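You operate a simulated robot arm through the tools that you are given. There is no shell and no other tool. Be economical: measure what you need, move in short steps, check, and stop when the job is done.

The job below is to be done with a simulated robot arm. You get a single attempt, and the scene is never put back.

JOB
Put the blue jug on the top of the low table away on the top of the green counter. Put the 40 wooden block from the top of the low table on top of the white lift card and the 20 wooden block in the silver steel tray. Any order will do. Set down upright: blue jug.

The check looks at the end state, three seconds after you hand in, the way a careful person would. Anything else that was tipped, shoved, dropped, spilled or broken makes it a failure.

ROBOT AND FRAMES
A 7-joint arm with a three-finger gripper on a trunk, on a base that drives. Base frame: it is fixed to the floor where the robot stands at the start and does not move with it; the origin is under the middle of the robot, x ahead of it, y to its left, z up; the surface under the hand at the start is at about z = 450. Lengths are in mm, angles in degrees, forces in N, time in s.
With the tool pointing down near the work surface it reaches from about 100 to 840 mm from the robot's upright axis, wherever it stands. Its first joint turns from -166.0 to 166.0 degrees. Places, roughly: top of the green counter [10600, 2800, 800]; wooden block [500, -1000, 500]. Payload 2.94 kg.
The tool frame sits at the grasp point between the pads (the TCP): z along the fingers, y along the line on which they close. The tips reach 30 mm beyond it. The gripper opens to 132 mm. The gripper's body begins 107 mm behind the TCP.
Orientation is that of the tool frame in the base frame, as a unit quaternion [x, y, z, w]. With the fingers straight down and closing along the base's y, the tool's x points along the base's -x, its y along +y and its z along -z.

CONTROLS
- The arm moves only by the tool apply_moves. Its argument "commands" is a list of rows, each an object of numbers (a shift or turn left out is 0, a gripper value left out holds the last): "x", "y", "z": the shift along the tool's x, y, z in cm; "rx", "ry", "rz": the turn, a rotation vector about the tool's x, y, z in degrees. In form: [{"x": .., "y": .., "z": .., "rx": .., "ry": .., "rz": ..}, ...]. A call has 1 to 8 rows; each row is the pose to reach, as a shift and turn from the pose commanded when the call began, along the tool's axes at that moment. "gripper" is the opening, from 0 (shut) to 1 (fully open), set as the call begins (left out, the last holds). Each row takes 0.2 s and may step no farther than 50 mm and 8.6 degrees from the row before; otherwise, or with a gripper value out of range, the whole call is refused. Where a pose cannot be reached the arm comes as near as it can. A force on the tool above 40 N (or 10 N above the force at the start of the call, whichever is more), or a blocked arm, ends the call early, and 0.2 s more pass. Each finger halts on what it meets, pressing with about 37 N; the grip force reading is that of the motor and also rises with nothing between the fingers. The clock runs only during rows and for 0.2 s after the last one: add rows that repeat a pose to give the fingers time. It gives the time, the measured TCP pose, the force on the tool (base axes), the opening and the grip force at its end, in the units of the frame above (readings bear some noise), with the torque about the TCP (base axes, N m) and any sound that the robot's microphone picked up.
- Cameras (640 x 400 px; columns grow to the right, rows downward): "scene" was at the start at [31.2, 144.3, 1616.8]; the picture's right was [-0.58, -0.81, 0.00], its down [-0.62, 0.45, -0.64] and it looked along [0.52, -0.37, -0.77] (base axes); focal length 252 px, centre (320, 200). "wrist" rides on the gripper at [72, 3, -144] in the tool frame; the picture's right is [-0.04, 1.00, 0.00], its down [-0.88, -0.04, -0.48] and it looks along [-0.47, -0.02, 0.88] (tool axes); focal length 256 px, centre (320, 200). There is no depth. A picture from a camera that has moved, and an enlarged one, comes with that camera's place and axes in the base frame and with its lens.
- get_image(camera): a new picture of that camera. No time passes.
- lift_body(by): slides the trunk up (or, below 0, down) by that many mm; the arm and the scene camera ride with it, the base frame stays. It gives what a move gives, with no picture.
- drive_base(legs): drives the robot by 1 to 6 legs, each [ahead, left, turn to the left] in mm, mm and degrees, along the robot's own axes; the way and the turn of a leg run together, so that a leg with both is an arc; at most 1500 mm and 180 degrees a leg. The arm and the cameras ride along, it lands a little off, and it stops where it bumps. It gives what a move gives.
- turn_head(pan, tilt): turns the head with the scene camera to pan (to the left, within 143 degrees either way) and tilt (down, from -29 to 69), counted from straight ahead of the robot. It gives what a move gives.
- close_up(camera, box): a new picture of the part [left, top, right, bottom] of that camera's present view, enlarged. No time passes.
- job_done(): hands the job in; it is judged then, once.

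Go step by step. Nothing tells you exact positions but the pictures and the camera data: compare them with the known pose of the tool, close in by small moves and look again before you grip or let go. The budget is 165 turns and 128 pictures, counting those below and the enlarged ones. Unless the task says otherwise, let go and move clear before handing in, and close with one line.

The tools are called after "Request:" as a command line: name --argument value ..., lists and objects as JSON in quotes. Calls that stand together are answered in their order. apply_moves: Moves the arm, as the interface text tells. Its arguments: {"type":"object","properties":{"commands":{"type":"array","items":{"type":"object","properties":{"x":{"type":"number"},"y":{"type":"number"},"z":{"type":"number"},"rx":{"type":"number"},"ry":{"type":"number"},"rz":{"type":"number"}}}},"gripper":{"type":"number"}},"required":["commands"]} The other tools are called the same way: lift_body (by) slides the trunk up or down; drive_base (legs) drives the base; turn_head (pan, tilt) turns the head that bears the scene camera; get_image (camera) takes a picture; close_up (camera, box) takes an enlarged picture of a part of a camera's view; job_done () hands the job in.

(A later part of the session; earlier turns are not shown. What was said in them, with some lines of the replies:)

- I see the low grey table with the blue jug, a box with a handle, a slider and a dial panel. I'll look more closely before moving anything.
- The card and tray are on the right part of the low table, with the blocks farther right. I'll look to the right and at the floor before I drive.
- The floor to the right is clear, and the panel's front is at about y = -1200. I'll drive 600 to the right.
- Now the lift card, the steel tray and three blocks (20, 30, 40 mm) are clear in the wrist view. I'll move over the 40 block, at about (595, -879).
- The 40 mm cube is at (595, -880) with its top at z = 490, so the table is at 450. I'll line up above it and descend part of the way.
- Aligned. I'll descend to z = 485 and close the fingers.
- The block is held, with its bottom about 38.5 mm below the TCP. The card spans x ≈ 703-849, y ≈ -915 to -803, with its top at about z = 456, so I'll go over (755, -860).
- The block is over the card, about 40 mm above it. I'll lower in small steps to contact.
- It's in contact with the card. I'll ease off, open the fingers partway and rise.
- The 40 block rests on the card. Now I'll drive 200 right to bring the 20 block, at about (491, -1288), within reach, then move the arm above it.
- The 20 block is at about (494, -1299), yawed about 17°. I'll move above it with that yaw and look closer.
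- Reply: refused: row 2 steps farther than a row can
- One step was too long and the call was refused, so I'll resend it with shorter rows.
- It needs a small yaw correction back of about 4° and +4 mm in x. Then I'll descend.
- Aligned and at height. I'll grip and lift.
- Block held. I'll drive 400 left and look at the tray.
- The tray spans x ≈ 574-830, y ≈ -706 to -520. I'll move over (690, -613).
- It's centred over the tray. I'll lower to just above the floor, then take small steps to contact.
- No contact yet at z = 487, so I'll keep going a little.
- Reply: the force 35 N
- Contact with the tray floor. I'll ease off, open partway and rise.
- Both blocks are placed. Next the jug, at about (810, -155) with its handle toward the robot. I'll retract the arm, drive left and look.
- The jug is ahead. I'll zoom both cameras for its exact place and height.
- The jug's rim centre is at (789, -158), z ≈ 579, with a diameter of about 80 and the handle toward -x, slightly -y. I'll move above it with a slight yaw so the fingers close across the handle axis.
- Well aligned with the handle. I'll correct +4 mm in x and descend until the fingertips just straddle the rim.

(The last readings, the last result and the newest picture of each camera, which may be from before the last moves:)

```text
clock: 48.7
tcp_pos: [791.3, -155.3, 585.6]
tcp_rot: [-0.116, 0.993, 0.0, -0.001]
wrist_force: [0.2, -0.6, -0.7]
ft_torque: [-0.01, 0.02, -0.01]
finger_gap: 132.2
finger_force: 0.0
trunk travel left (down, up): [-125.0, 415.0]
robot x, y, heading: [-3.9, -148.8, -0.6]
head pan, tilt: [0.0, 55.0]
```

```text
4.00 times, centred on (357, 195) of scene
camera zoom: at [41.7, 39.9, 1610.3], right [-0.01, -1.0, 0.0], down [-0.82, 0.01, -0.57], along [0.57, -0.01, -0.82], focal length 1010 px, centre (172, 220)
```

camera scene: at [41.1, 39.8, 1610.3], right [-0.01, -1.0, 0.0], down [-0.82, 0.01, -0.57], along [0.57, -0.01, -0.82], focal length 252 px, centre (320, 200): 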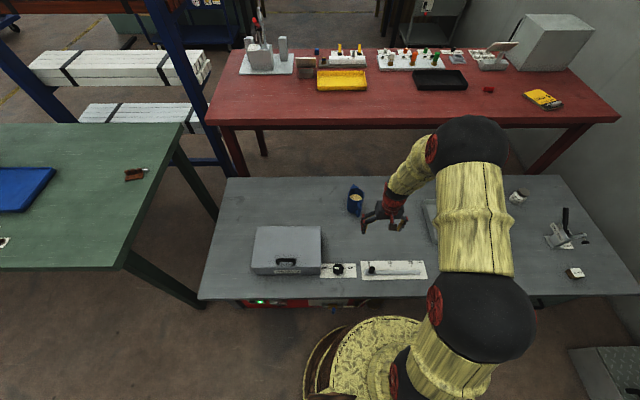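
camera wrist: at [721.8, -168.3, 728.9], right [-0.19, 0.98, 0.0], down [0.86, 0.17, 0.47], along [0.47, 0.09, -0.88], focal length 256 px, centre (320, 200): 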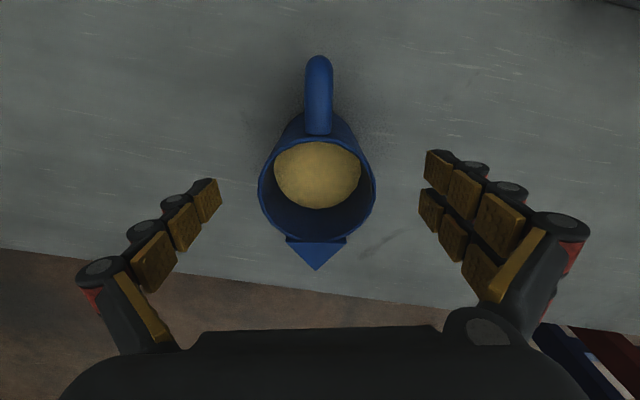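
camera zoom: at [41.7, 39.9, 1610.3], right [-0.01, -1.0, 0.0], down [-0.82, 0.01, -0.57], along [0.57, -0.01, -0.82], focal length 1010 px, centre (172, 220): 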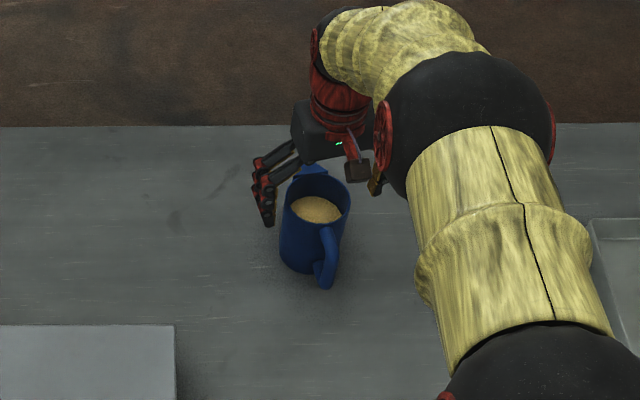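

Centred within a few mm. I'll descend to z ≈ 527 and close on the body.

Request:
apply_moves --commands '[{"x": -0.35, "z": 0.5}, {"x": -0.35, "z": 3}, {"x": -0.35, "z": 5}, {"x": -0.35, "z": 5.9}, {"x": -0.35, "z": 5.9}]'

Request:
get_image --camera "wrist"

```text
clock: 49.9
tcp_pos: [794.7, -157.0, 527.8]
tcp_rot: [-0.116, 0.993, 0.0, 0.0]
wrist_force: [-0.6, 0.6, -0.4]
ft_torque: [-0.01, -0.01, -0.04]
finger_gap: 132.0
finger_force: 0.0
trunk travel left (down, up): [-125.0, 415.0]
robot x, y, heading: [-3.4, -147.3, -0.4]
head pan, tilt: [0.0, 55.0]
```

```text
91 pictures are left
camera wrist: at [724.6, -170.1, 670.4], right [-0.19, 0.98, 0.0], down [0.86, 0.17, 0.48], along [0.47, 0.09, -0.88], focal length 256 px, centre (320, 200)
```

wrist: 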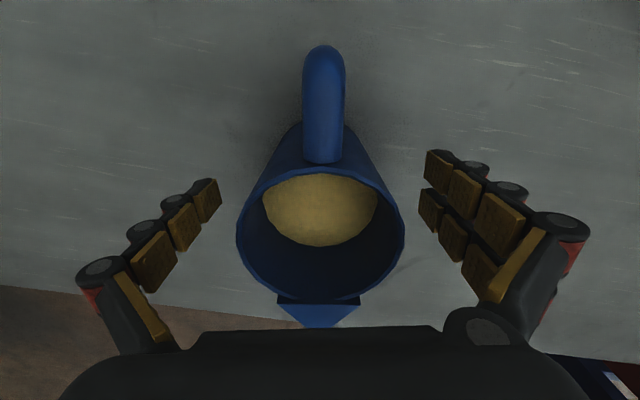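

Request:
apply_moves --commands '[{}, {}, {}, {}, {}]' --gripper 0

Request:
get_image --camera "wrist"

```text
clock: 51.1
tcp_pos: [794.6, -155.6, 527.6]
tcp_rot: [-0.116, 0.993, 0.0, 0.001]
wrist_force: [-0.7, 1.4, 0.6]
ft_torque: [0.12, 0.08, -0.04]
finger_gap: 71.5
finger_force: 22.6
trunk travel left (down, up): [-125.0, 415.0]
robot x, y, heading: [-2.0, -149.2, -0.6]
head pan, tilt: [0.0, 55.0]
```

```text
90 pictures are left
camera wrist: at [724.4, -170.0, 670.6], right [-0.19, 0.98, 0.0], down [0.86, 0.17, 0.48], along [0.47, 0.09, -0.88], focal length 256 px, centre (320, 200)
```

wrist: 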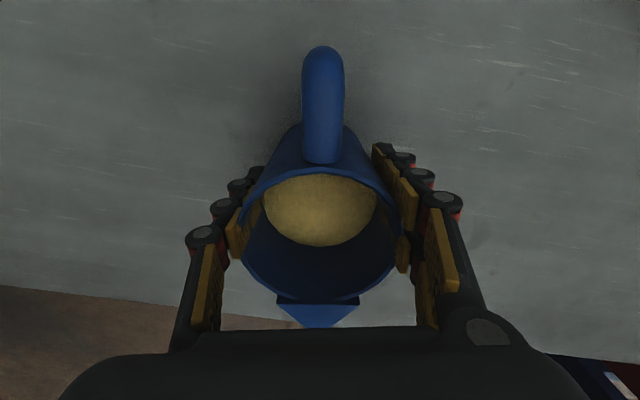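

Gripped at a 71.5 mm gap. I'll lift gently and check that it hasn't slipped or tilted.

Request:
apply_moves --commands '[{}, {"z": -0.3}, {"z": -0.8}, {"z": -1.5}, {"z": -2.5}, {"z": -3.5}, {"z": -4.5}, {"z": -5}]'

Request:
get_image --camera "wrist"

Request:
close_up --camera "scene" --box '[277, 145, 437, 245]'

```text
clock: 52.9
tcp_pos: [797.4, -157.3, 577.3]
tcp_rot: [-0.116, 0.993, 0.0, 0.0]
wrist_force: [0.0, 0.7, -3.2]
ft_torque: [0.0, -0.05, -0.01]
finger_gap: 71.3
finger_force: 36.9
trunk travel left (down, up): [-125.0, 415.0]
robot x, y, heading: [-2.4, -145.0, -0.7]
head pan, tilt: [0.0, 55.0]
```

```text
89 pictures are left
camera wrist: at [726.2, -170.4, 719.7], right [-0.19, 0.98, 0.0], down [0.86, 0.17, 0.48], along [0.47, 0.09, -0.88], focal length 256 px, centre (320, 200)
```

wrist: 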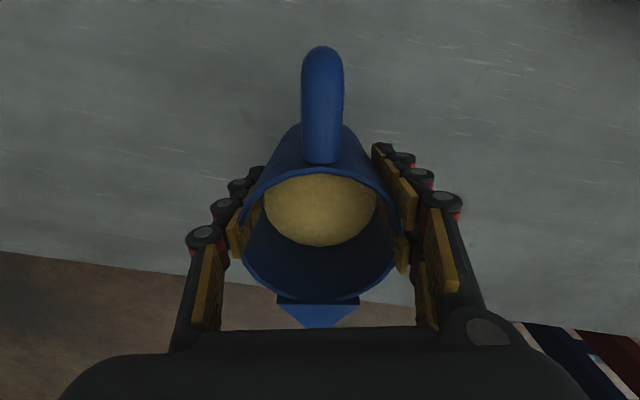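

```text
4.00 times, centred on (357, 195) of scene
camera zoom: at [41.5, 39.9, 1610.2], right [-0.01, -1.0, 0.0], down [-0.82, 0.01, -0.57], along [0.57, -0.01, -0.82], focal length 1010 px, centre (172, 220)
```

zoom: 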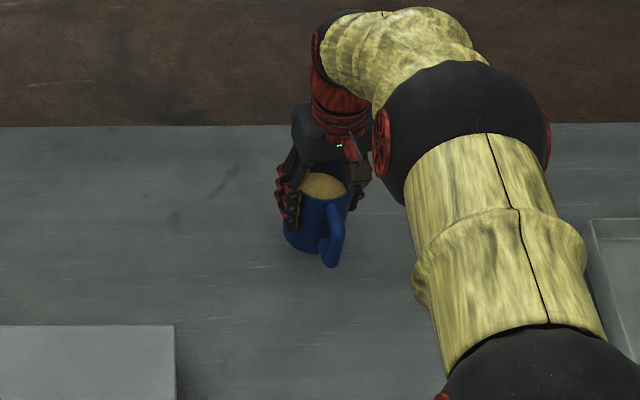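

Held steady, with the jug's bottom about 78 mm below the TCP. I'll raise the arm and retract it, then raise the trunk for the trip.

Request:
apply_moves --commands '[{"z": -1}, {"z": -3}, {"z": -5}, {"z": -7}, {"z": -9}, {"z": -11}, {"z": -12.5}, {"z": -13}]'

Request:
apply_moves --commands '[{"x": 1}, {"x": 3}, {"x": 6}, {"x": 9}, {"x": 12}, {"x": 15}, {"x": 17}, {"x": 18}]'

Request:
apply_moves --commands '[{"x": 1}, {"x": 3}, {"x": 6}, {"x": 9}, {"x": 12}, {"x": 15}, {"x": 17}, {"x": 18}]'

Request:
lift_body --by 300

Request:
turn_head --pan 0 --tilt 15

Request:
get_image --camera "scene"

```text
clock: 54.7
tcp_pos: [796.3, -155.7, 707.0]
tcp_rot: [-0.116, 0.993, 0.0, 0.0]
wrist_force: [-1.3, 1.0, -3.8]
ft_torque: [0.01, -0.1, 0.0]
finger_gap: 71.0
finger_force: 37.1
trunk travel left (down, up): [-125.0, 415.0]
robot x, y, heading: [0.7, -150.6, -0.8]
head pan, tilt: [0.0, 55.0]
```

```text
clock: 56.5
tcp_pos: [621.3, -195.3, 707.4]
tcp_rot: [-0.116, 0.993, 0.0, 0.0]
wrist_force: [-0.9, -0.3, -3.6]
ft_torque: [0.0, -0.04, -0.01]
finger_gap: 71.2
finger_force: 36.4
trunk travel left (down, up): [-125.0, 415.0]
robot x, y, heading: [2.8, -148.8, -0.5]
head pan, tilt: [0.0, 55.0]
```

```text
clock: 58.3
tcp_pos: [446.3, -240.8, 707.4]
tcp_rot: [-0.117, 0.993, 0.0, 0.0]
wrist_force: [-0.3, 0.4, -3.8]
ft_torque: [0.01, -0.03, -0.02]
finger_gap: 70.9
finger_force: 37.1
trunk travel left (down, up): [-125.0, 415.0]
robot x, y, heading: [-0.9, -151.3, -0.6]
head pan, tilt: [0.0, 55.0]
```

```text
clock: 61.3
tcp_pos: [447.5, -239.2, 1004.8]
tcp_rot: [-0.117, 0.993, 0.001, 0.0]
wrist_force: [-0.3, -1.7, -2.7]
ft_torque: [-0.02, -0.1, 0.01]
finger_gap: 71.0
finger_force: 36.4
trunk travel left (down, up): [-425.0, 115.0]
robot x, y, heading: [-2.7, -147.7, -0.4]
head pan, tilt: [0.0, 55.0]
```

```text
clock: 62.3
tcp_pos: [446.6, -240.7, 1005.6]
tcp_rot: [-0.117, 0.993, -0.001, 0.001]
wrist_force: [-0.3, 0.1, -3.9]
ft_torque: [0.02, -0.06, 0.0]
finger_gap: 70.8
finger_force: 37.3
trunk travel left (down, up): [-425.0, 115.0]
robot x, y, heading: [-0.9, -148.6, -0.6]
head pan, tilt: [0.0, 15.0]
```

```text
87 pictures are left
camera scene: at [62.6, 39.6, 1970.4], right [-0.01, -1.0, 0.0], down [-0.26, 0.0, -0.97], along [0.97, -0.01, -0.26], focal length 252 px, centre (320, 200)
```

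scene: 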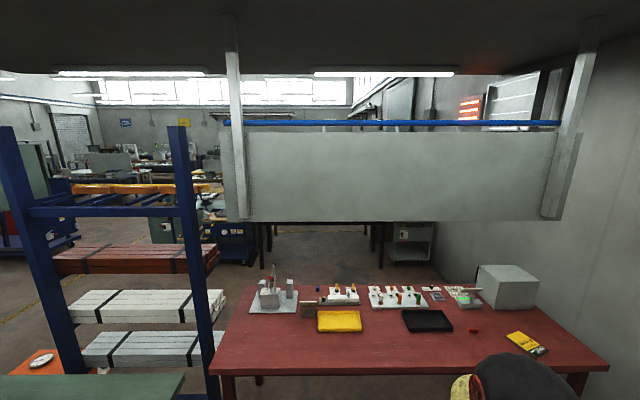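

I need a path to the counter, about 10.6 m ahead and 2.8 m left. I'll look around to the left.

Request:
turn_head --pan 50 --tilt 20

Request:
get_image --camera "scene"

Request:
turn_head --pan 110 --tilt 25

Request:
get_image --camera "scene"

Request:
turn_head --pan -120 --tilt 25

Request:
get_image --camera "scene"

```text
clock: 63.5
tcp_pos: [447.2, -240.2, 1008.0]
tcp_rot: [-0.117, 0.993, 0.0, 0.0]
wrist_force: [0.1, 0.6, -3.4]
ft_torque: [0.01, 0.0, -0.01]
finger_gap: 70.7
finger_force: 37.1
trunk travel left (down, up): [-425.0, 115.0]
robot x, y, heading: [-2.2, -149.5, -0.3]
head pan, tilt: [50.0, 20.0]
```

```text
86 pictures are left
camera scene: at [30.0, 111.2, 1962.4], right [0.76, -0.65, 0.0], down [-0.22, -0.26, -0.94], along [0.61, 0.71, -0.34], focal length 252 px, centre (320, 200)
```

scene: 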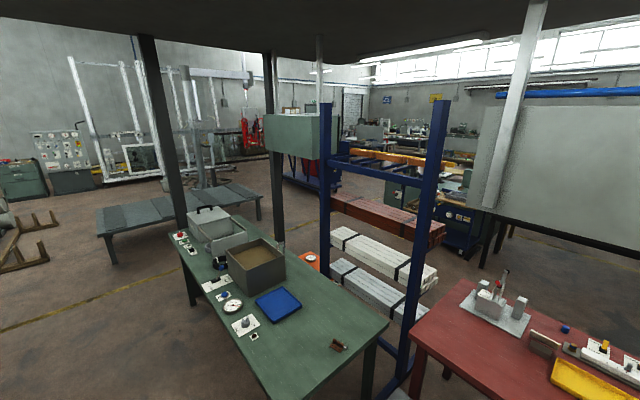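

```text
clock: 64.8
tcp_pos: [446.6, -239.9, 1005.8]
tcp_rot: [-0.117, 0.993, -0.001, 0.001]
wrist_force: [0.4, 0.4, -3.4]
ft_torque: [-0.04, -0.09, -0.03]
finger_gap: 71.0
finger_force: 36.6
trunk travel left (down, up): [-425.0, 115.0]
robot x, y, heading: [-5.4, -150.3, -0.6]
head pan, tilt: [110.0, 25.0]
```

```text
85 pictures are left
camera scene: at [-61.2, 127.6, 1954.3], right [0.94, 0.33, 0.0], down [0.14, -0.4, -0.91], along [-0.3, 0.86, -0.42], focal length 252 px, centre (320, 200)
```

scene: 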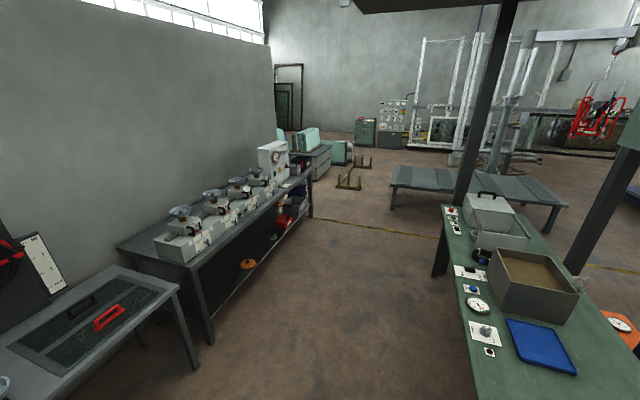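

```text
clock: 68.1
tcp_pos: [447.3, -241.0, 1005.9]
tcp_rot: [-0.117, 0.993, -0.001, 0.0]
wrist_force: [-0.4, 0.3, -2.5]
ft_torque: [0.02, -0.06, -0.02]
finger_gap: 70.7
finger_force: 37.3
trunk travel left (down, up): [-425.0, 115.0]
robot x, y, heading: [-3.0, -149.1, -0.5]
head pan, tilt: [-120.0, 25.0]
```

```text
84 pictures are left
camera scene: at [-77.7, -38.7, 1954.3], right [-0.86, 0.51, 0.0], down [0.21, 0.36, -0.91], along [-0.46, -0.78, -0.42], focal length 252 px, centre (320, 200)
```

scene: 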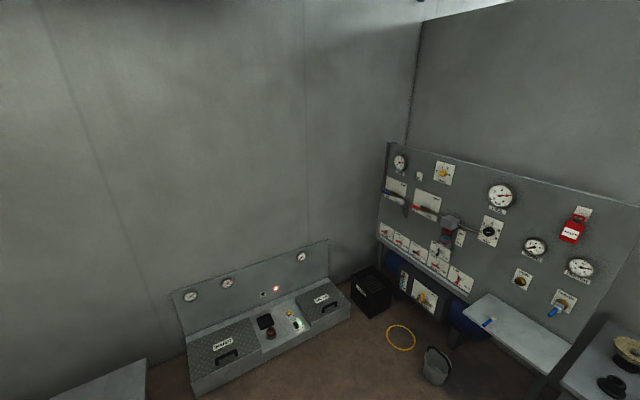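

The way out is along +y, between the benches: green bench front at x ≈ 425, back benches at x ≈ -1390. I'll back off 250, turn left and look down the aisle.

Request:
drive_base --legs '[[-350, 0, 0], [0, 0, 90]]'

Request:
turn_head --pan 0 --tilt 30

Request:
get_image --camera "scene"

Request:
get_image --camera "wrist"

```text
clock: 74.3
tcp_pos: [-289.7, 308.9, 1006.0]
tcp_rot: [0.802, -0.598, 0.0, 0.0]
wrist_force: [1.1, -0.7, -2.8]
ft_torque: [0.06, 0.01, 0.0]
finger_gap: 70.6
finger_force: 37.1
trunk travel left (down, up): [-425.0, 115.0]
robot x, y, heading: [-356.8, -144.6, 92.8]
head pan, tilt: [-120.0, 25.0]
```

```text
clock: 76.3
tcp_pos: [-289.5, 308.8, 1006.4]
tcp_rot: [0.801, -0.598, 0.0, 0.0]
wrist_force: [0.0, -0.3, -2.4]
ft_torque: [0.04, -0.01, -0.04]
finger_gap: 70.5
finger_force: 37.3
trunk travel left (down, up): [-425.0, 115.0]
robot x, y, heading: [-355.4, -145.7, 92.6]
head pan, tilt: [0.0, 30.0]
```

```text
83 pictures are left
camera scene: at [-549.4, -92.8, 1946.3], right [1.0, 0.05, 0.0], down [0.02, -0.5, -0.87], along [-0.04, 0.86, -0.5], focal length 252 px, centre (320, 200)
```

scene: 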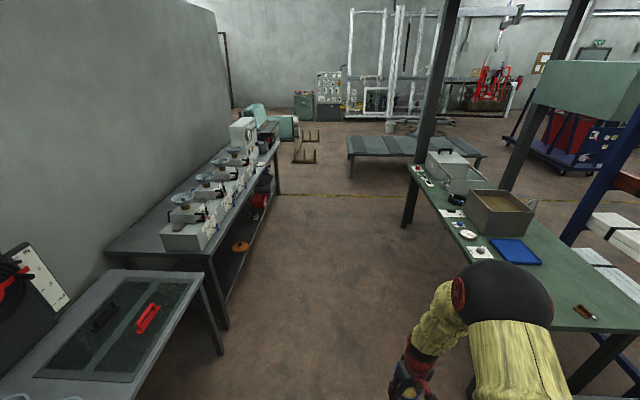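

```text
82 pictures are left
camera wrist: at [-271.3, 238.7, 1148.7], right [-0.97, -0.24, 0.0], down [-0.22, 0.85, 0.48], along [-0.12, 0.46, -0.88], focal length 256 px, centre (320, 200)
```

wrist: 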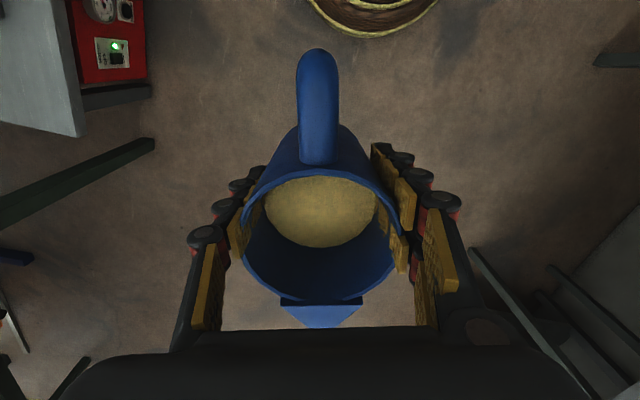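

The aisle is clear; there is a post near (500, 2730) at the bench end and a low grey bench at y ≥ 4060. I'll drive ahead to y ≈ 3350 and turn right.

Request:
drive_base --legs '[[1200, 0, 0], [1200, 0, 0], [1080, 0, 0]]'

Request:
turn_head --pan -60 --tilt 25

Request:
get_image --camera "scene"

Request:
turn_head --pan -95 --tilt 20

Request:
get_image --camera "scene"

```text
clock: 93.3
tcp_pos: [-354.4, 3804.6, 1006.4]
tcp_rot: [0.791, -0.612, 0.001, 0.0]
wrist_force: [-0.2, 0.4, -2.5]
ft_torque: [0.04, 0.04, 0.04]
finger_gap: 70.4
finger_force: 36.6
trunk travel left (down, up): [-425.0, 115.0]
robot x, y, heading: [-436.2, 3350.1, 90.5]
head pan, tilt: [0.0, 30.0]
```

```text
clock: 94.6
tcp_pos: [-354.0, 3804.3, 1005.5]
tcp_rot: [0.791, -0.612, 0.0, 0.0]
wrist_force: [0.8, 0.8, -3.4]
ft_torque: [0.02, 0.03, -0.02]
finger_gap: 70.3
finger_force: 36.8
trunk travel left (down, up): [-425.0, 115.0]
robot x, y, heading: [-434.5, 3353.1, 90.7]
head pan, tilt: [-60.0, 25.0]
```

```text
81 pictures are left
camera scene: at [-549.2, 3368.4, 1954.3], right [0.51, -0.86, 0.0], down [-0.36, -0.22, -0.91], along [0.78, 0.46, -0.42], focal length 252 px, centre (320, 200)
```

scene: 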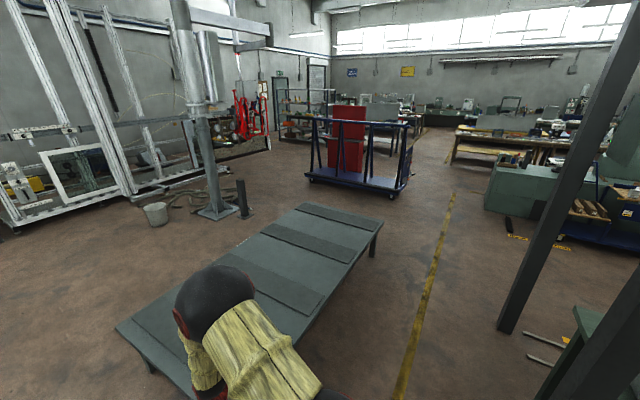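

```text
clock: 95.6
tcp_pos: [-354.7, 3804.2, 1006.6]
tcp_rot: [0.791, -0.612, 0.0, 0.0]
wrist_force: [0.6, 0.2, -3.3]
ft_torque: [0.05, 0.02, 0.0]
finger_gap: 70.0
finger_force: 37.4
trunk travel left (down, up): [-425.0, 115.0]
robot x, y, heading: [-433.4, 3354.5, 90.5]
head pan, tilt: [-95.0, 20.0]
```

```text
80 pictures are left
camera scene: at [-535.7, 3314.4, 1962.4], right [-0.08, -1.0, 0.0], down [-0.34, 0.03, -0.94], along [0.94, -0.07, -0.34], focal length 252 px, centre (320, 200)
```

scene: 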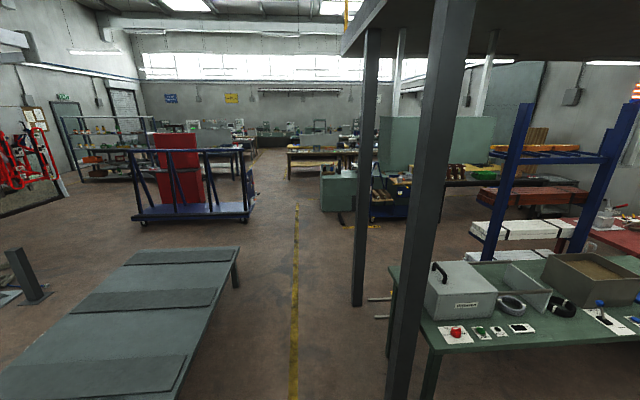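

The lane along the yellow line (y ≈ 3400-3600) is open. I'll zoom on the far end where the green counter should be and check the grip on the jug.

Request:
close_up --camera "scene" --box '[230, 90, 390, 190]'

Request:
get_image --camera "wrist"

```text
4.00 times, centred on (310, 140) of scene
camera zoom: at [-535.7, 3314.4, 1962.4], right [-0.08, -1.0, 0.0], down [-0.34, 0.03, -0.94], along [0.94, -0.07, -0.34], focal length 1010 px, centre (360, 440)
```

zoom: 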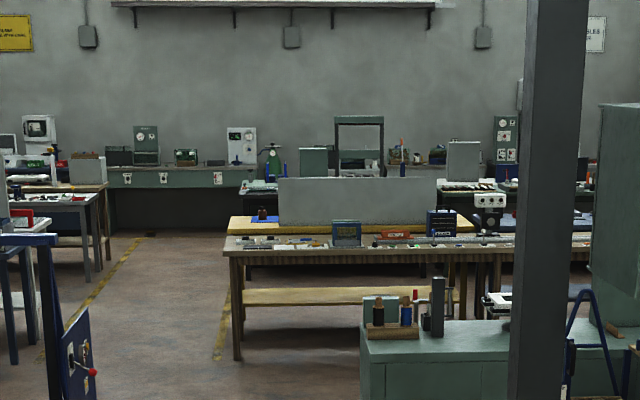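

```text
78 pictures are left
camera wrist: at [-339.3, 3733.1, 1148.7], right [-0.98, -0.21, 0.0], down [-0.18, 0.86, 0.48], along [-0.1, 0.46, -0.88], focal length 256 px, centre (320, 200)
```

wrist: 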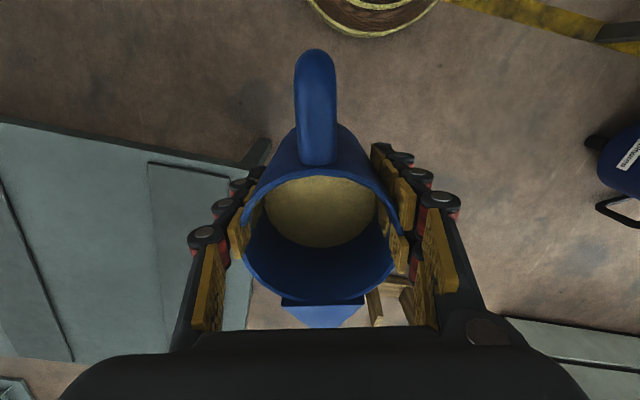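

The jug is steady. The counter runs along the far wall, with an aisle to the left of the wooden bench (bench corner ≈ (6670, 3700)). I'll turn right and drive along the lane to x ≈ 3300, y ≈ 3550.

Request:
drive_base --legs '[[0, 0, -90.5], [1250, 50, 0], [1250, 75, 0], [1250, 75, 0]]'

Request:
turn_head --pan 5 --tilt 22

Request:
get_image --camera "scene"

```text
clock: 117.8
tcp_pos: [3813.3, 3634.0, 1006.2]
tcp_rot: [-0.148, 0.989, 0.0, 0.0]
wrist_force: [0.5, -0.2, -3.3]
ft_torque: [0.03, -0.04, -0.01]
finger_gap: 70.0
finger_force: 36.6
trunk travel left (down, up): [-425.0, 115.0]
robot x, y, heading: [3360.9, 3696.9, 3.1]
head pan, tilt: [-95.0, 20.0]
```

```text
clock: 119.6
tcp_pos: [3813.8, 3632.6, 1006.4]
tcp_rot: [-0.148, 0.989, 0.0, 0.0]
wrist_force: [0.6, -1.0, -4.0]
ft_torque: [0.02, -0.05, 0.01]
finger_gap: 70.1
finger_force: 36.7
trunk travel left (down, up): [-425.0, 115.0]
robot x, y, heading: [3360.0, 3694.3, 2.8]
head pan, tilt: [5.0, 22.0]
```

```text
77 pictures are left
camera scene: at [3410.8, 3896.1, 1959.1], right [0.14, -0.99, 0.0], down [-0.37, -0.05, -0.93], along [0.92, 0.13, -0.37], focal length 252 px, centre (320, 200)
```

scene: 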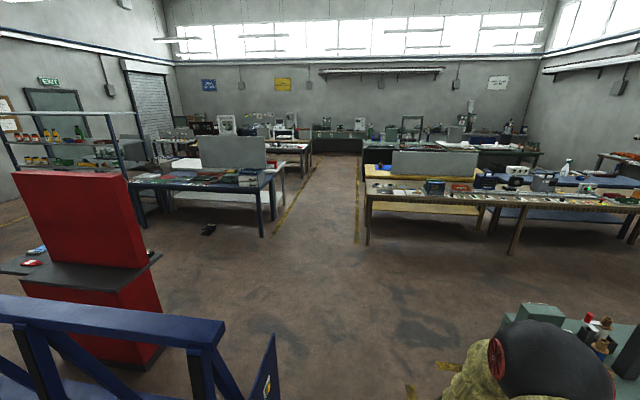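

The gap between trolley (y ≥ 4250) and machine (y ≤ 3050) is clear, and the aisle beyond spans y ≈ 3700-5200. I'll continue to about (5450, 3670), then angle left into the aisle.

Request:
drive_base --legs '[[0, 0, -2.8], [1050, -30, 0], [1050, 0, 0]]'

Request:
get_image --camera "scene"

```text
clock: 130.6
tcp_pos: [5943.8, 3620.7, 1006.0]
tcp_rot: [-0.128, 0.992, 0.0, 0.0]
wrist_force: [0.7, -0.3, -3.6]
ft_torque: [0.0, -0.04, 0.03]
finger_gap: 70.0
finger_force: 37.5
trunk travel left (down, up): [-425.0, 115.0]
robot x, y, heading: [5491.4, 3702.7, 0.8]
head pan, tilt: [5.0, 22.0]
```

```text
76 pictures are left
camera scene: at [5552.3, 3898.4, 1959.1], right [0.1, -0.99, 0.0], down [-0.37, -0.04, -0.93], along [0.92, 0.09, -0.38], focal length 252 px, centre (320, 200)
```

scene: 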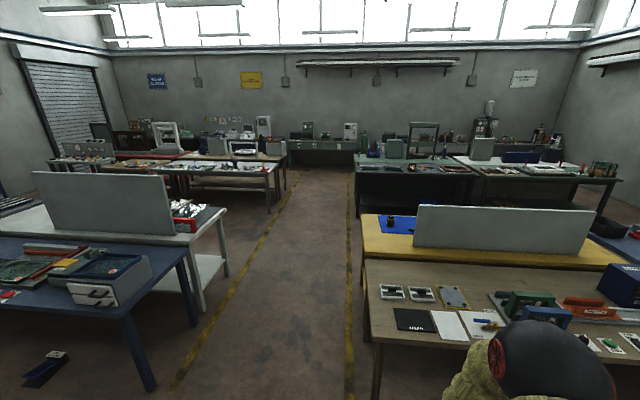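

Request:
close_up --camera "scene" --box '[250, 90, 410, 190]'

Request:
close_up --camera "scene" --box '[350, 90, 560, 222]'

```text
4.00 times, centred on (330, 140) of scene
camera zoom: at [5552.3, 3898.4, 1959.1], right [0.1, -0.99, 0.0], down [-0.37, -0.04, -0.93], along [0.92, 0.09, -0.38], focal length 1010 px, centre (280, 440)
```

zoom: 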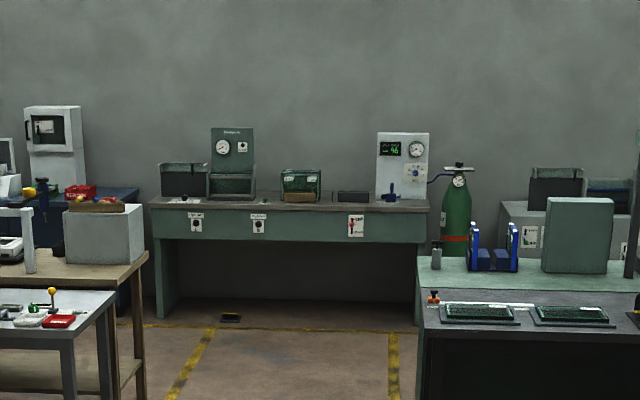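

```text
3.03 times, centred on (455, 156) of scene
camera zoom: at [5552.3, 3898.4, 1959.1], right [0.1, -0.99, 0.0], down [-0.37, -0.04, -0.93], along [0.92, 0.09, -0.38], focal length 765 px, centre (-89, 333)
```

zoom: 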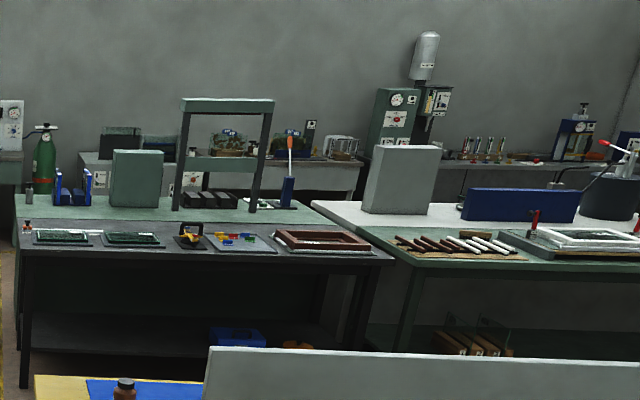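

The green counter at (10600, 2800) is the pale-green-topped one on the right, spanning x ≈ 10330-11000 and y ≈ 3700 down. Its left end is reachable from the aisle, so I'll drive along the aisle at y ≈ 4400.

Request:
drive_base --legs '[[1200, 650, 0], [1250, 0, 0], [1250, 0, 0]]'

Request:
turn_head --pan -35 --tilt 30

Request:
get_image --camera "scene"

Request:
get_image --camera "wrist"

```text
clock: 149.2
tcp_pos: [9642.3, 4365.2, 1006.5]
tcp_rot: [-0.128, 0.992, 0.0, -0.001]
wrist_force: [-0.5, 0.2, -3.7]
ft_torque: [0.03, 0.02, -0.01]
finger_gap: 70.2
finger_force: 37.0
trunk travel left (down, up): [-425.0, 115.0]
robot x, y, heading: [9191.2, 4447.5, 0.7]
head pan, tilt: [5.0, 22.0]
```

```text
clock: 150.3
tcp_pos: [9641.7, 4363.5, 1004.9]
tcp_rot: [-0.129, 0.992, 0.0, 0.0]
wrist_force: [0.2, 1.0, -3.7]
ft_torque: [0.03, -0.08, 0.0]
finger_gap: 70.5
finger_force: 36.9
trunk travel left (down, up): [-425.0, 115.0]
robot x, y, heading: [9191.6, 4447.4, 1.0]
head pan, tilt: [-35.0, 30.0]
```

```text
73 pictures are left
camera scene: at [9232.5, 4582.6, 1946.3], right [-0.56, -0.83, 0.0], down [-0.41, 0.28, -0.87], along [0.72, -0.49, -0.5], focal length 252 px, centre (320, 200)
```

scene: 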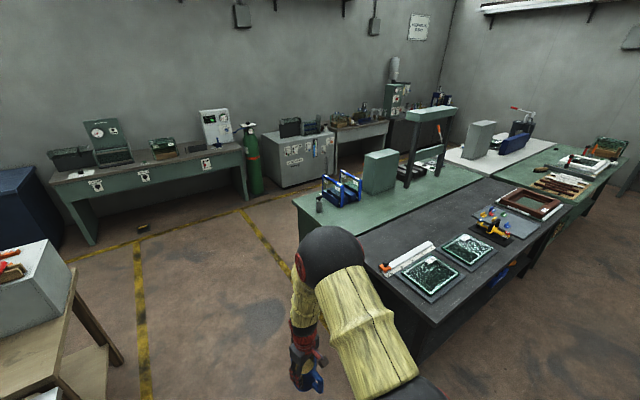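

```text
72 pictures are left
camera wrist: at [9572.2, 4349.0, 1148.7], right [-0.21, 0.98, 0.0], down [0.86, 0.19, 0.47], along [0.46, 0.1, -0.88], focal length 256 px, centre (320, 200)
```

wrist: 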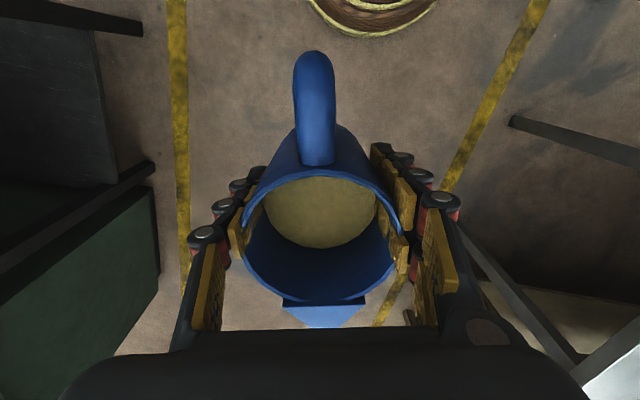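

I'm near the counter. I'll zoom on its left end.

Request:
close_up --camera "scene" --box '[280, 140, 440, 240]'

```text
4.00 times, centred on (360, 190) of scene
camera zoom: at [9232.5, 4582.6, 1946.3], right [-0.56, -0.83, 0.0], down [-0.41, 0.28, -0.87], along [0.72, -0.49, -0.5], focal length 1010 px, centre (160, 240)
```

zoom: 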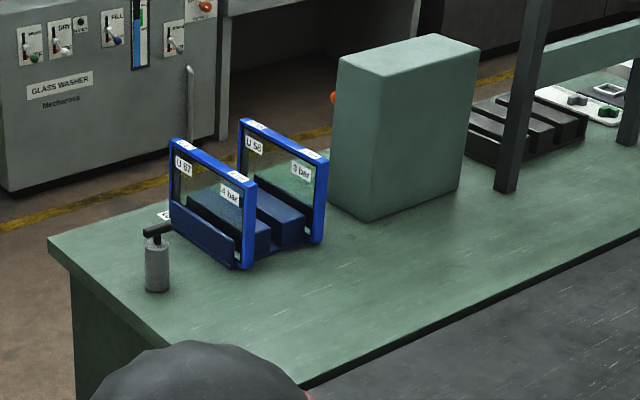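

The front strip of the counter (x 10290-10660, y 2900-3550) is free, so the target is (10470, 3330). I'll drive to about (10550, 4300) and turn to face -y.

Request:
drive_base --legs '[[700, -50, -1], [660, -100, 0], [0, 0, -90]]'

Request:
turn_head --pan 0 --tilt 50

Request:
get_image --camera "scene"

Request:
get_image --camera "wrist"

```text
clock: 161.4
tcp_pos: [10484.4, 3850.5, 1006.4]
tcp_rot: [0.62, 0.784, 0.001, 0.0]
wrist_force: [0.1, 0.3, -4.0]
ft_torque: [-0.03, -0.03, 0.01]
finger_gap: 70.4
finger_force: 37.1
trunk travel left (down, up): [-425.0, 115.0]
robot x, y, heading: [10572.9, 4298.1, -90.8]
head pan, tilt: [-35.0, 30.0]
```

```text
clock: 162.4
tcp_pos: [10484.6, 3849.3, 1005.7]
tcp_rot: [0.621, 0.784, -0.001, 0.0]
wrist_force: [0.2, 0.6, -2.6]
ft_torque: [-0.06, -0.03, 0.0]
finger_gap: 70.3
finger_force: 37.0
trunk travel left (down, up): [-425.0, 115.0]
robot x, y, heading: [10579.3, 4299.1, -90.7]
head pan, tilt: [0.0, 50.0]
```

```text
70 pictures are left
camera scene: at [10763.3, 4247.4, 1916.8], right [-1.0, 0.01, 0.0], down [0.01, 0.77, -0.64], along [-0.01, -0.64, -0.77], focal length 252 px, centre (320, 200)
```

scene: 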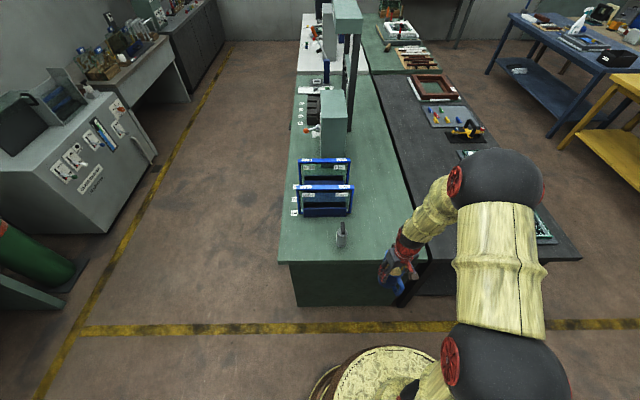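

```text
69 pictures are left
camera wrist: at [10470.9, 3920.6, 1148.7], right [0.98, 0.19, 0.0], down [0.17, -0.86, 0.47], along [0.09, -0.47, -0.88], focal length 256 px, centre (320, 200)
```

wrist: 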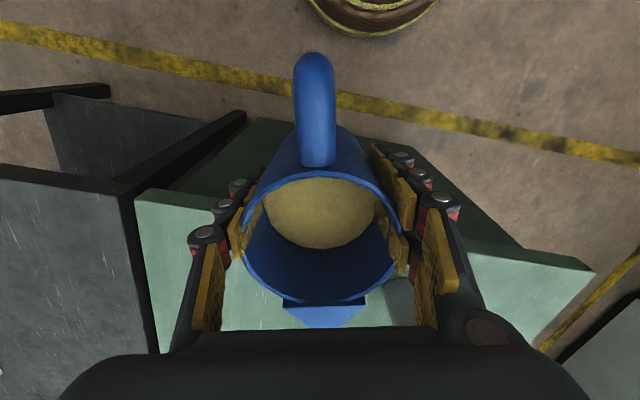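

The counter's end is at y ≈ 3700, with x 10230-11000, a small bottle near (10660, 3600) and blue tools from x ≥ 10580. The target is (10400, 3430). I'll drive ahead 170.

Request:
drive_base --legs '[[170, 0, 0]]'

Request:
get_image --camera "scene"

```text
clock: 163.9
tcp_pos: [10483.2, 3673.5, 1005.9]
tcp_rot: [0.619, 0.785, 0.0, -0.001]
wrist_force: [0.6, 0.2, -4.0]
ft_torque: [0.02, -0.01, 0.02]
finger_gap: 70.3
finger_force: 36.9
trunk travel left (down, up): [-425.0, 115.0]
robot x, y, heading: [10574.7, 4125.6, -90.6]
head pan, tilt: [0.0, 50.0]
```

```text
68 pictures are left
camera scene: at [10761.7, 4071.3, 1916.7], right [-1.0, 0.01, 0.0], down [0.01, 0.77, -0.64], along [-0.01, -0.64, -0.77], focal length 252 px, centre (320, 200)
```

scene: 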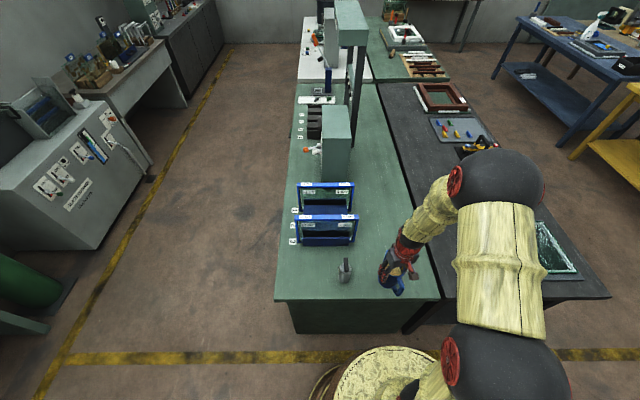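

Everything is as expected. I'll move the arm over (10400, 3430) in gentle steps.

Request:
apply_moves --commands '[{"x": -1, "y": -0.7}, {"x": -3.5, "y": -2.3}, {"x": -6.5, "y": -4.2}, {"x": -9.5, "y": -6.2}, {"x": -13, "y": -8.3}, {"x": -16.5, "y": -10.5}, {"x": -19.5, "y": -12.5}, {"x": -21.3, "y": -13.6}]'

Request:
apply_moves --commands '[{"z": 1}, {"z": 2.5}, {"z": 4}, {"z": 5.5}, {"z": 6.5}, {"z": 7}, {"z": 7}]'

Request:
get_image --camera "wrist"

Request:
close_up --camera "scene" --box '[270, 140, 470, 320]'

```text
clock: 165.7
tcp_pos: [10402.2, 3433.7, 1005.1]
tcp_rot: [0.62, 0.785, 0.001, 0.0]
wrist_force: [0.2, -0.4, -4.1]
ft_torque: [-0.03, 0.0, 0.02]
finger_gap: 70.4
finger_force: 37.3
trunk travel left (down, up): [-425.0, 115.0]
robot x, y, heading: [10571.7, 4120.7, -90.2]
head pan, tilt: [0.0, 50.0]
```

```text
clock: 167.3
tcp_pos: [10402.0, 3436.2, 934.5]
tcp_rot: [0.619, 0.785, 0.0, 0.0]
wrist_force: [-0.8, -0.1, -3.2]
ft_torque: [-0.01, 0.02, -0.03]
finger_gap: 70.1
finger_force: 36.9
trunk travel left (down, up): [-425.0, 115.0]
robot x, y, heading: [10573.5, 4124.7, -90.9]
head pan, tilt: [0.0, 50.0]
```

```text
67 pictures are left
camera wrist: at [10389.2, 3505.9, 1077.3], right [0.98, 0.19, 0.0], down [0.17, -0.86, 0.48], along [0.09, -0.47, -0.88], focal length 256 px, centre (320, 200)
```

wrist: 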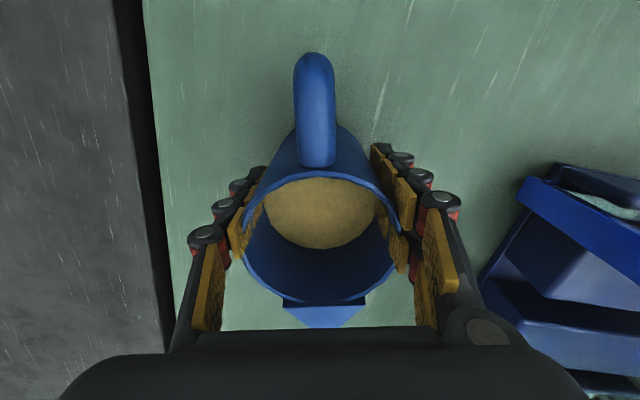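

```text
2.22 times, centred on (370, 230) of scene
camera zoom: at [10761.6, 4073.1, 1916.8], right [-1.0, 0.01, 0.0], down [0.01, 0.77, -0.64], along [-0.01, -0.64, -0.77], focal length 561 px, centre (209, 133)
```

zoom: 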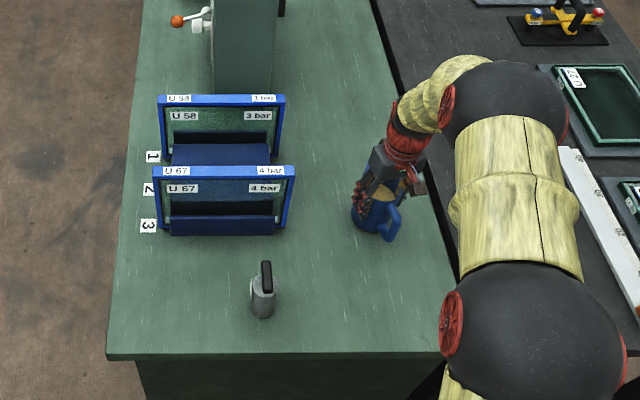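

There's clear surface below. I'll lower close, then in small steps to contact.

Request:
apply_moves --commands '[{"z": 1}, {"z": 2.2}, {"z": 3.4}, {"z": 4.2}, {"z": 4.5}, {"z": 4.5}]'

Request:
apply_moves --commands '[{"z": 0.1}, {"z": 0.2}, {"z": 0.3}, {"z": 0.4}, {"z": 0.5}, {"z": 0.5}]'

```text
clock: 168.7
tcp_pos: [10403.3, 3435.4, 891.3]
tcp_rot: [0.62, 0.785, -0.001, 0.001]
wrist_force: [-7.2, -4.1, 29.4]
ft_torque: [0.01, -0.53, -0.09]
finger_gap: 69.3
finger_force: 37.3
trunk travel left (down, up): [-425.0, 115.0]
robot x, y, heading: [10571.4, 4120.2, -90.5]
head pan, tilt: [0.0, 50.0]
```

```text
clock: 169.4
tcp_pos: [10401.7, 3433.8, 890.9]
tcp_rot: [0.618, 0.786, -0.002, 0.001]
wrist_force: [1.1, 3.8, 13.1]
ft_torque: [0.44, -0.52, 0.14]
finger_gap: 69.3
finger_force: 36.9
trunk travel left (down, up): [-425.0, 115.0]
robot x, y, heading: [10575.2, 4125.7, -90.2]
head pan, tilt: [0.0, 50.0]
stopped in row 3: the force on the tool passed its limit at 41 N (the readings are from after the stop); the commanded pose is now the measured one
```

It's in contact at TCP z ≈ 891. I'll check the view before release.

Request:
get_image --camera "wrist"

Request:
close_up --camera "scene" --box '[350, 180, 430, 260]'

```text
65 pictures are left
camera wrist: at [10388.7, 3505.2, 1034.1], right [0.98, 0.19, 0.0], down [0.17, -0.86, 0.48], along [0.09, -0.47, -0.88], focal length 256 px, centre (320, 200)
```

wrist: 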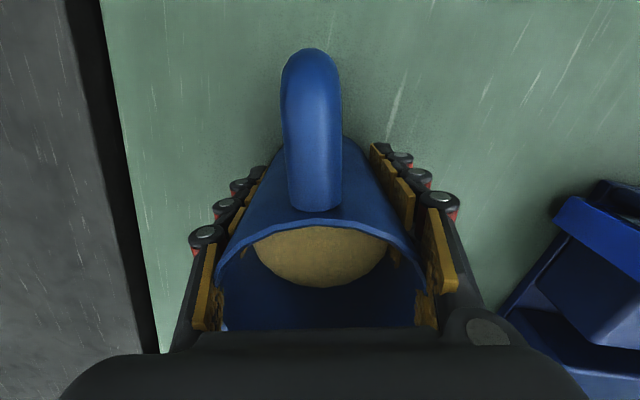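

```text
5.00 times, centred on (390, 220) of scene
camera zoom: at [10762.1, 4074.9, 1916.5], right [-1.0, 0.01, 0.0], down [0.01, 0.77, -0.64], along [-0.01, -0.64, -0.77], focal length 1262 px, centre (-30, 100)
```

zoom: 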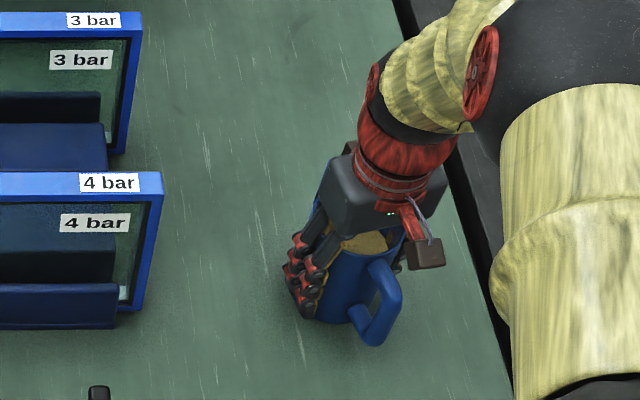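

The jug slid up in the grip as it met the surface, so the counter is a bit higher than I assumed. It's resting on the counter and close to upright. I'll relieve the press slightly and open the fingers in small increments so it settles flat.

Request:
apply_moves --commands '[{"z": -0.1}, {"z": -0.1}]'

Request:
close_up --camera "wrist" --box '[160, 30, 480, 350]'

```text
clock: 170.0
tcp_pos: [10401.6, 3434.6, 891.4]
tcp_rot: [0.619, 0.785, -0.001, 0.001]
wrist_force: [1.2, 0.4, 9.7]
ft_torque: [0.11, -0.49, 0.02]
finger_gap: 69.3
finger_force: 36.7
trunk travel left (down, up): [-425.0, 115.0]
robot x, y, heading: [10572.6, 4126.2, -90.2]
head pan, tilt: [0.0, 50.0]
```

```text
1.25 times, centred on (320, 190) of wrist
camera zoom: at [10388.6, 3505.1, 1034.1], right [0.98, 0.19, 0.0], down [0.17, -0.86, 0.48], along [0.09, -0.47, -0.88], focal length 320 px, centre (320, 212)
```

zoom: 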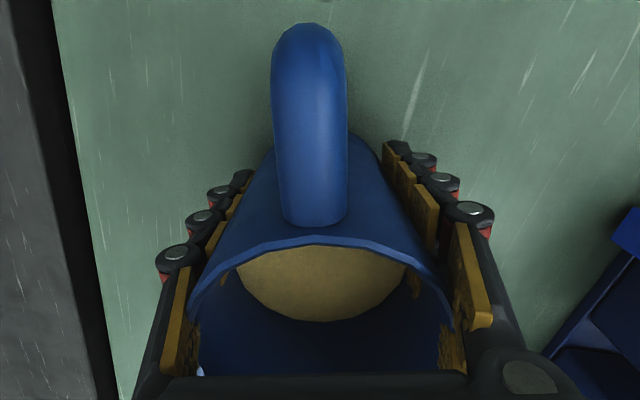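

Request:
apply_moves --commands '[{}, {}]' --gripper 0.545

Request:
close_up --camera "wrist" --box '[160, 30, 480, 350]'

```text
clock: 170.6
tcp_pos: [10402.2, 3433.5, 890.1]
tcp_rot: [0.619, 0.785, -0.001, 0.001]
wrist_force: [-0.1, -1.0, -0.1]
ft_torque: [-0.01, 0.02, 0.01]
finger_gap: 72.1
finger_force: 0.1
trunk travel left (down, up): [-425.0, 115.0]
robot x, y, heading: [10574.7, 4121.3, -90.4]
head pan, tilt: [0.0, 50.0]
```

```text
1.25 times, centred on (320, 190) of wrist
camera zoom: at [10388.7, 3504.9, 1033.2], right [0.98, 0.19, 0.0], down [0.17, -0.86, 0.48], along [0.09, -0.47, -0.88], focal length 320 px, centre (320, 212)
```

zoom: 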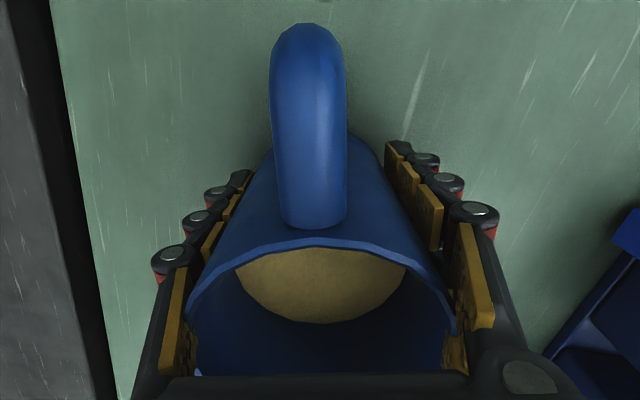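

It's standing freely with zero force. I'll open wider and rise straight up.

Request:
apply_moves --commands '[{}, {}, {}, {}]' --gripper 0.9

Request:
apply_moves --commands '[{"z": -2}, {"z": -5}, {"z": -9}, {"z": -13}, {"z": -17}, {"z": -20}, {"z": -20}]'

Request:
get_image --camera "wrist"

Request:
close_up --camera "scene" --box '[330, 160, 450, 260]'

```text
clock: 171.6
tcp_pos: [10401.9, 3433.8, 891.2]
tcp_rot: [0.619, 0.785, -0.001, 0.0]
wrist_force: [-0.5, -0.8, 0.3]
ft_torque: [0.02, 0.01, -0.01]
finger_gap: 118.6
finger_force: 0.0
trunk travel left (down, up): [-425.0, 115.0]
robot x, y, heading: [10576.8, 4121.3, -90.3]
head pan, tilt: [0.0, 50.0]
```

```text
clock: 173.2
tcp_pos: [10398.7, 3434.4, 1088.4]
tcp_rot: [0.619, 0.785, -0.001, 0.0]
wrist_force: [1.2, -0.7, 0.0]
ft_torque: [0.0, 0.04, -0.02]
finger_gap: 118.5
finger_force: 0.1
trunk travel left (down, up): [-425.0, 115.0]
robot x, y, heading: [10572.0, 4120.5, -90.2]
head pan, tilt: [0.0, 50.0]
```

```text
61 pictures are left
camera wrist: at [10385.8, 3505.8, 1231.2], right [0.98, 0.19, 0.0], down [0.17, -0.86, 0.48], along [0.09, -0.47, -0.88], focal length 256 px, centre (320, 200)
```

wrist: 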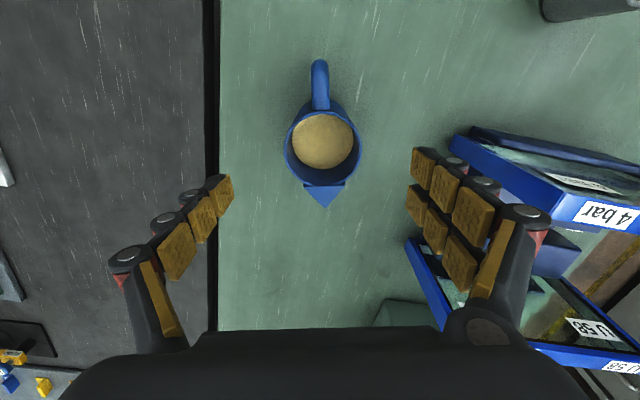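

```text
4.00 times, centred on (390, 210) of scene
camera zoom: at [10761.6, 4073.1, 1916.7], right [-1.0, 0.01, 0.0], down [0.01, 0.77, -0.64], along [-0.01, -0.64, -0.77], focal length 1010 px, centre (40, 160)
```

zoom: 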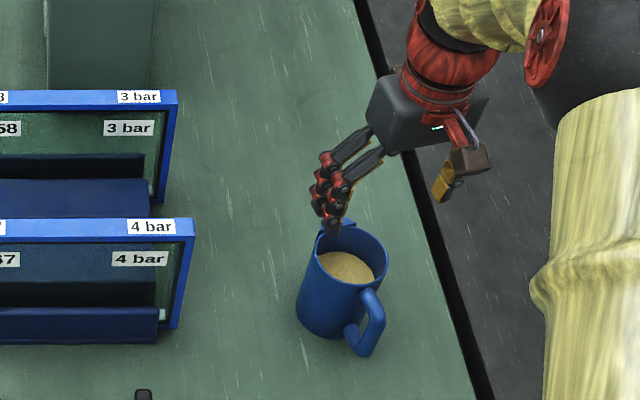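

The jug stands upright on the green counter with its contents in place. The arm is clear, and both blocks were placed earlier, so I'm handing in.

Request:
job_done

```text
The job is handed in.
```

All three moves are done and handed in: the blue jug stands upright on the green counter, the 40 block is on the white lift card, and the 20 block is in the silver steel tray.
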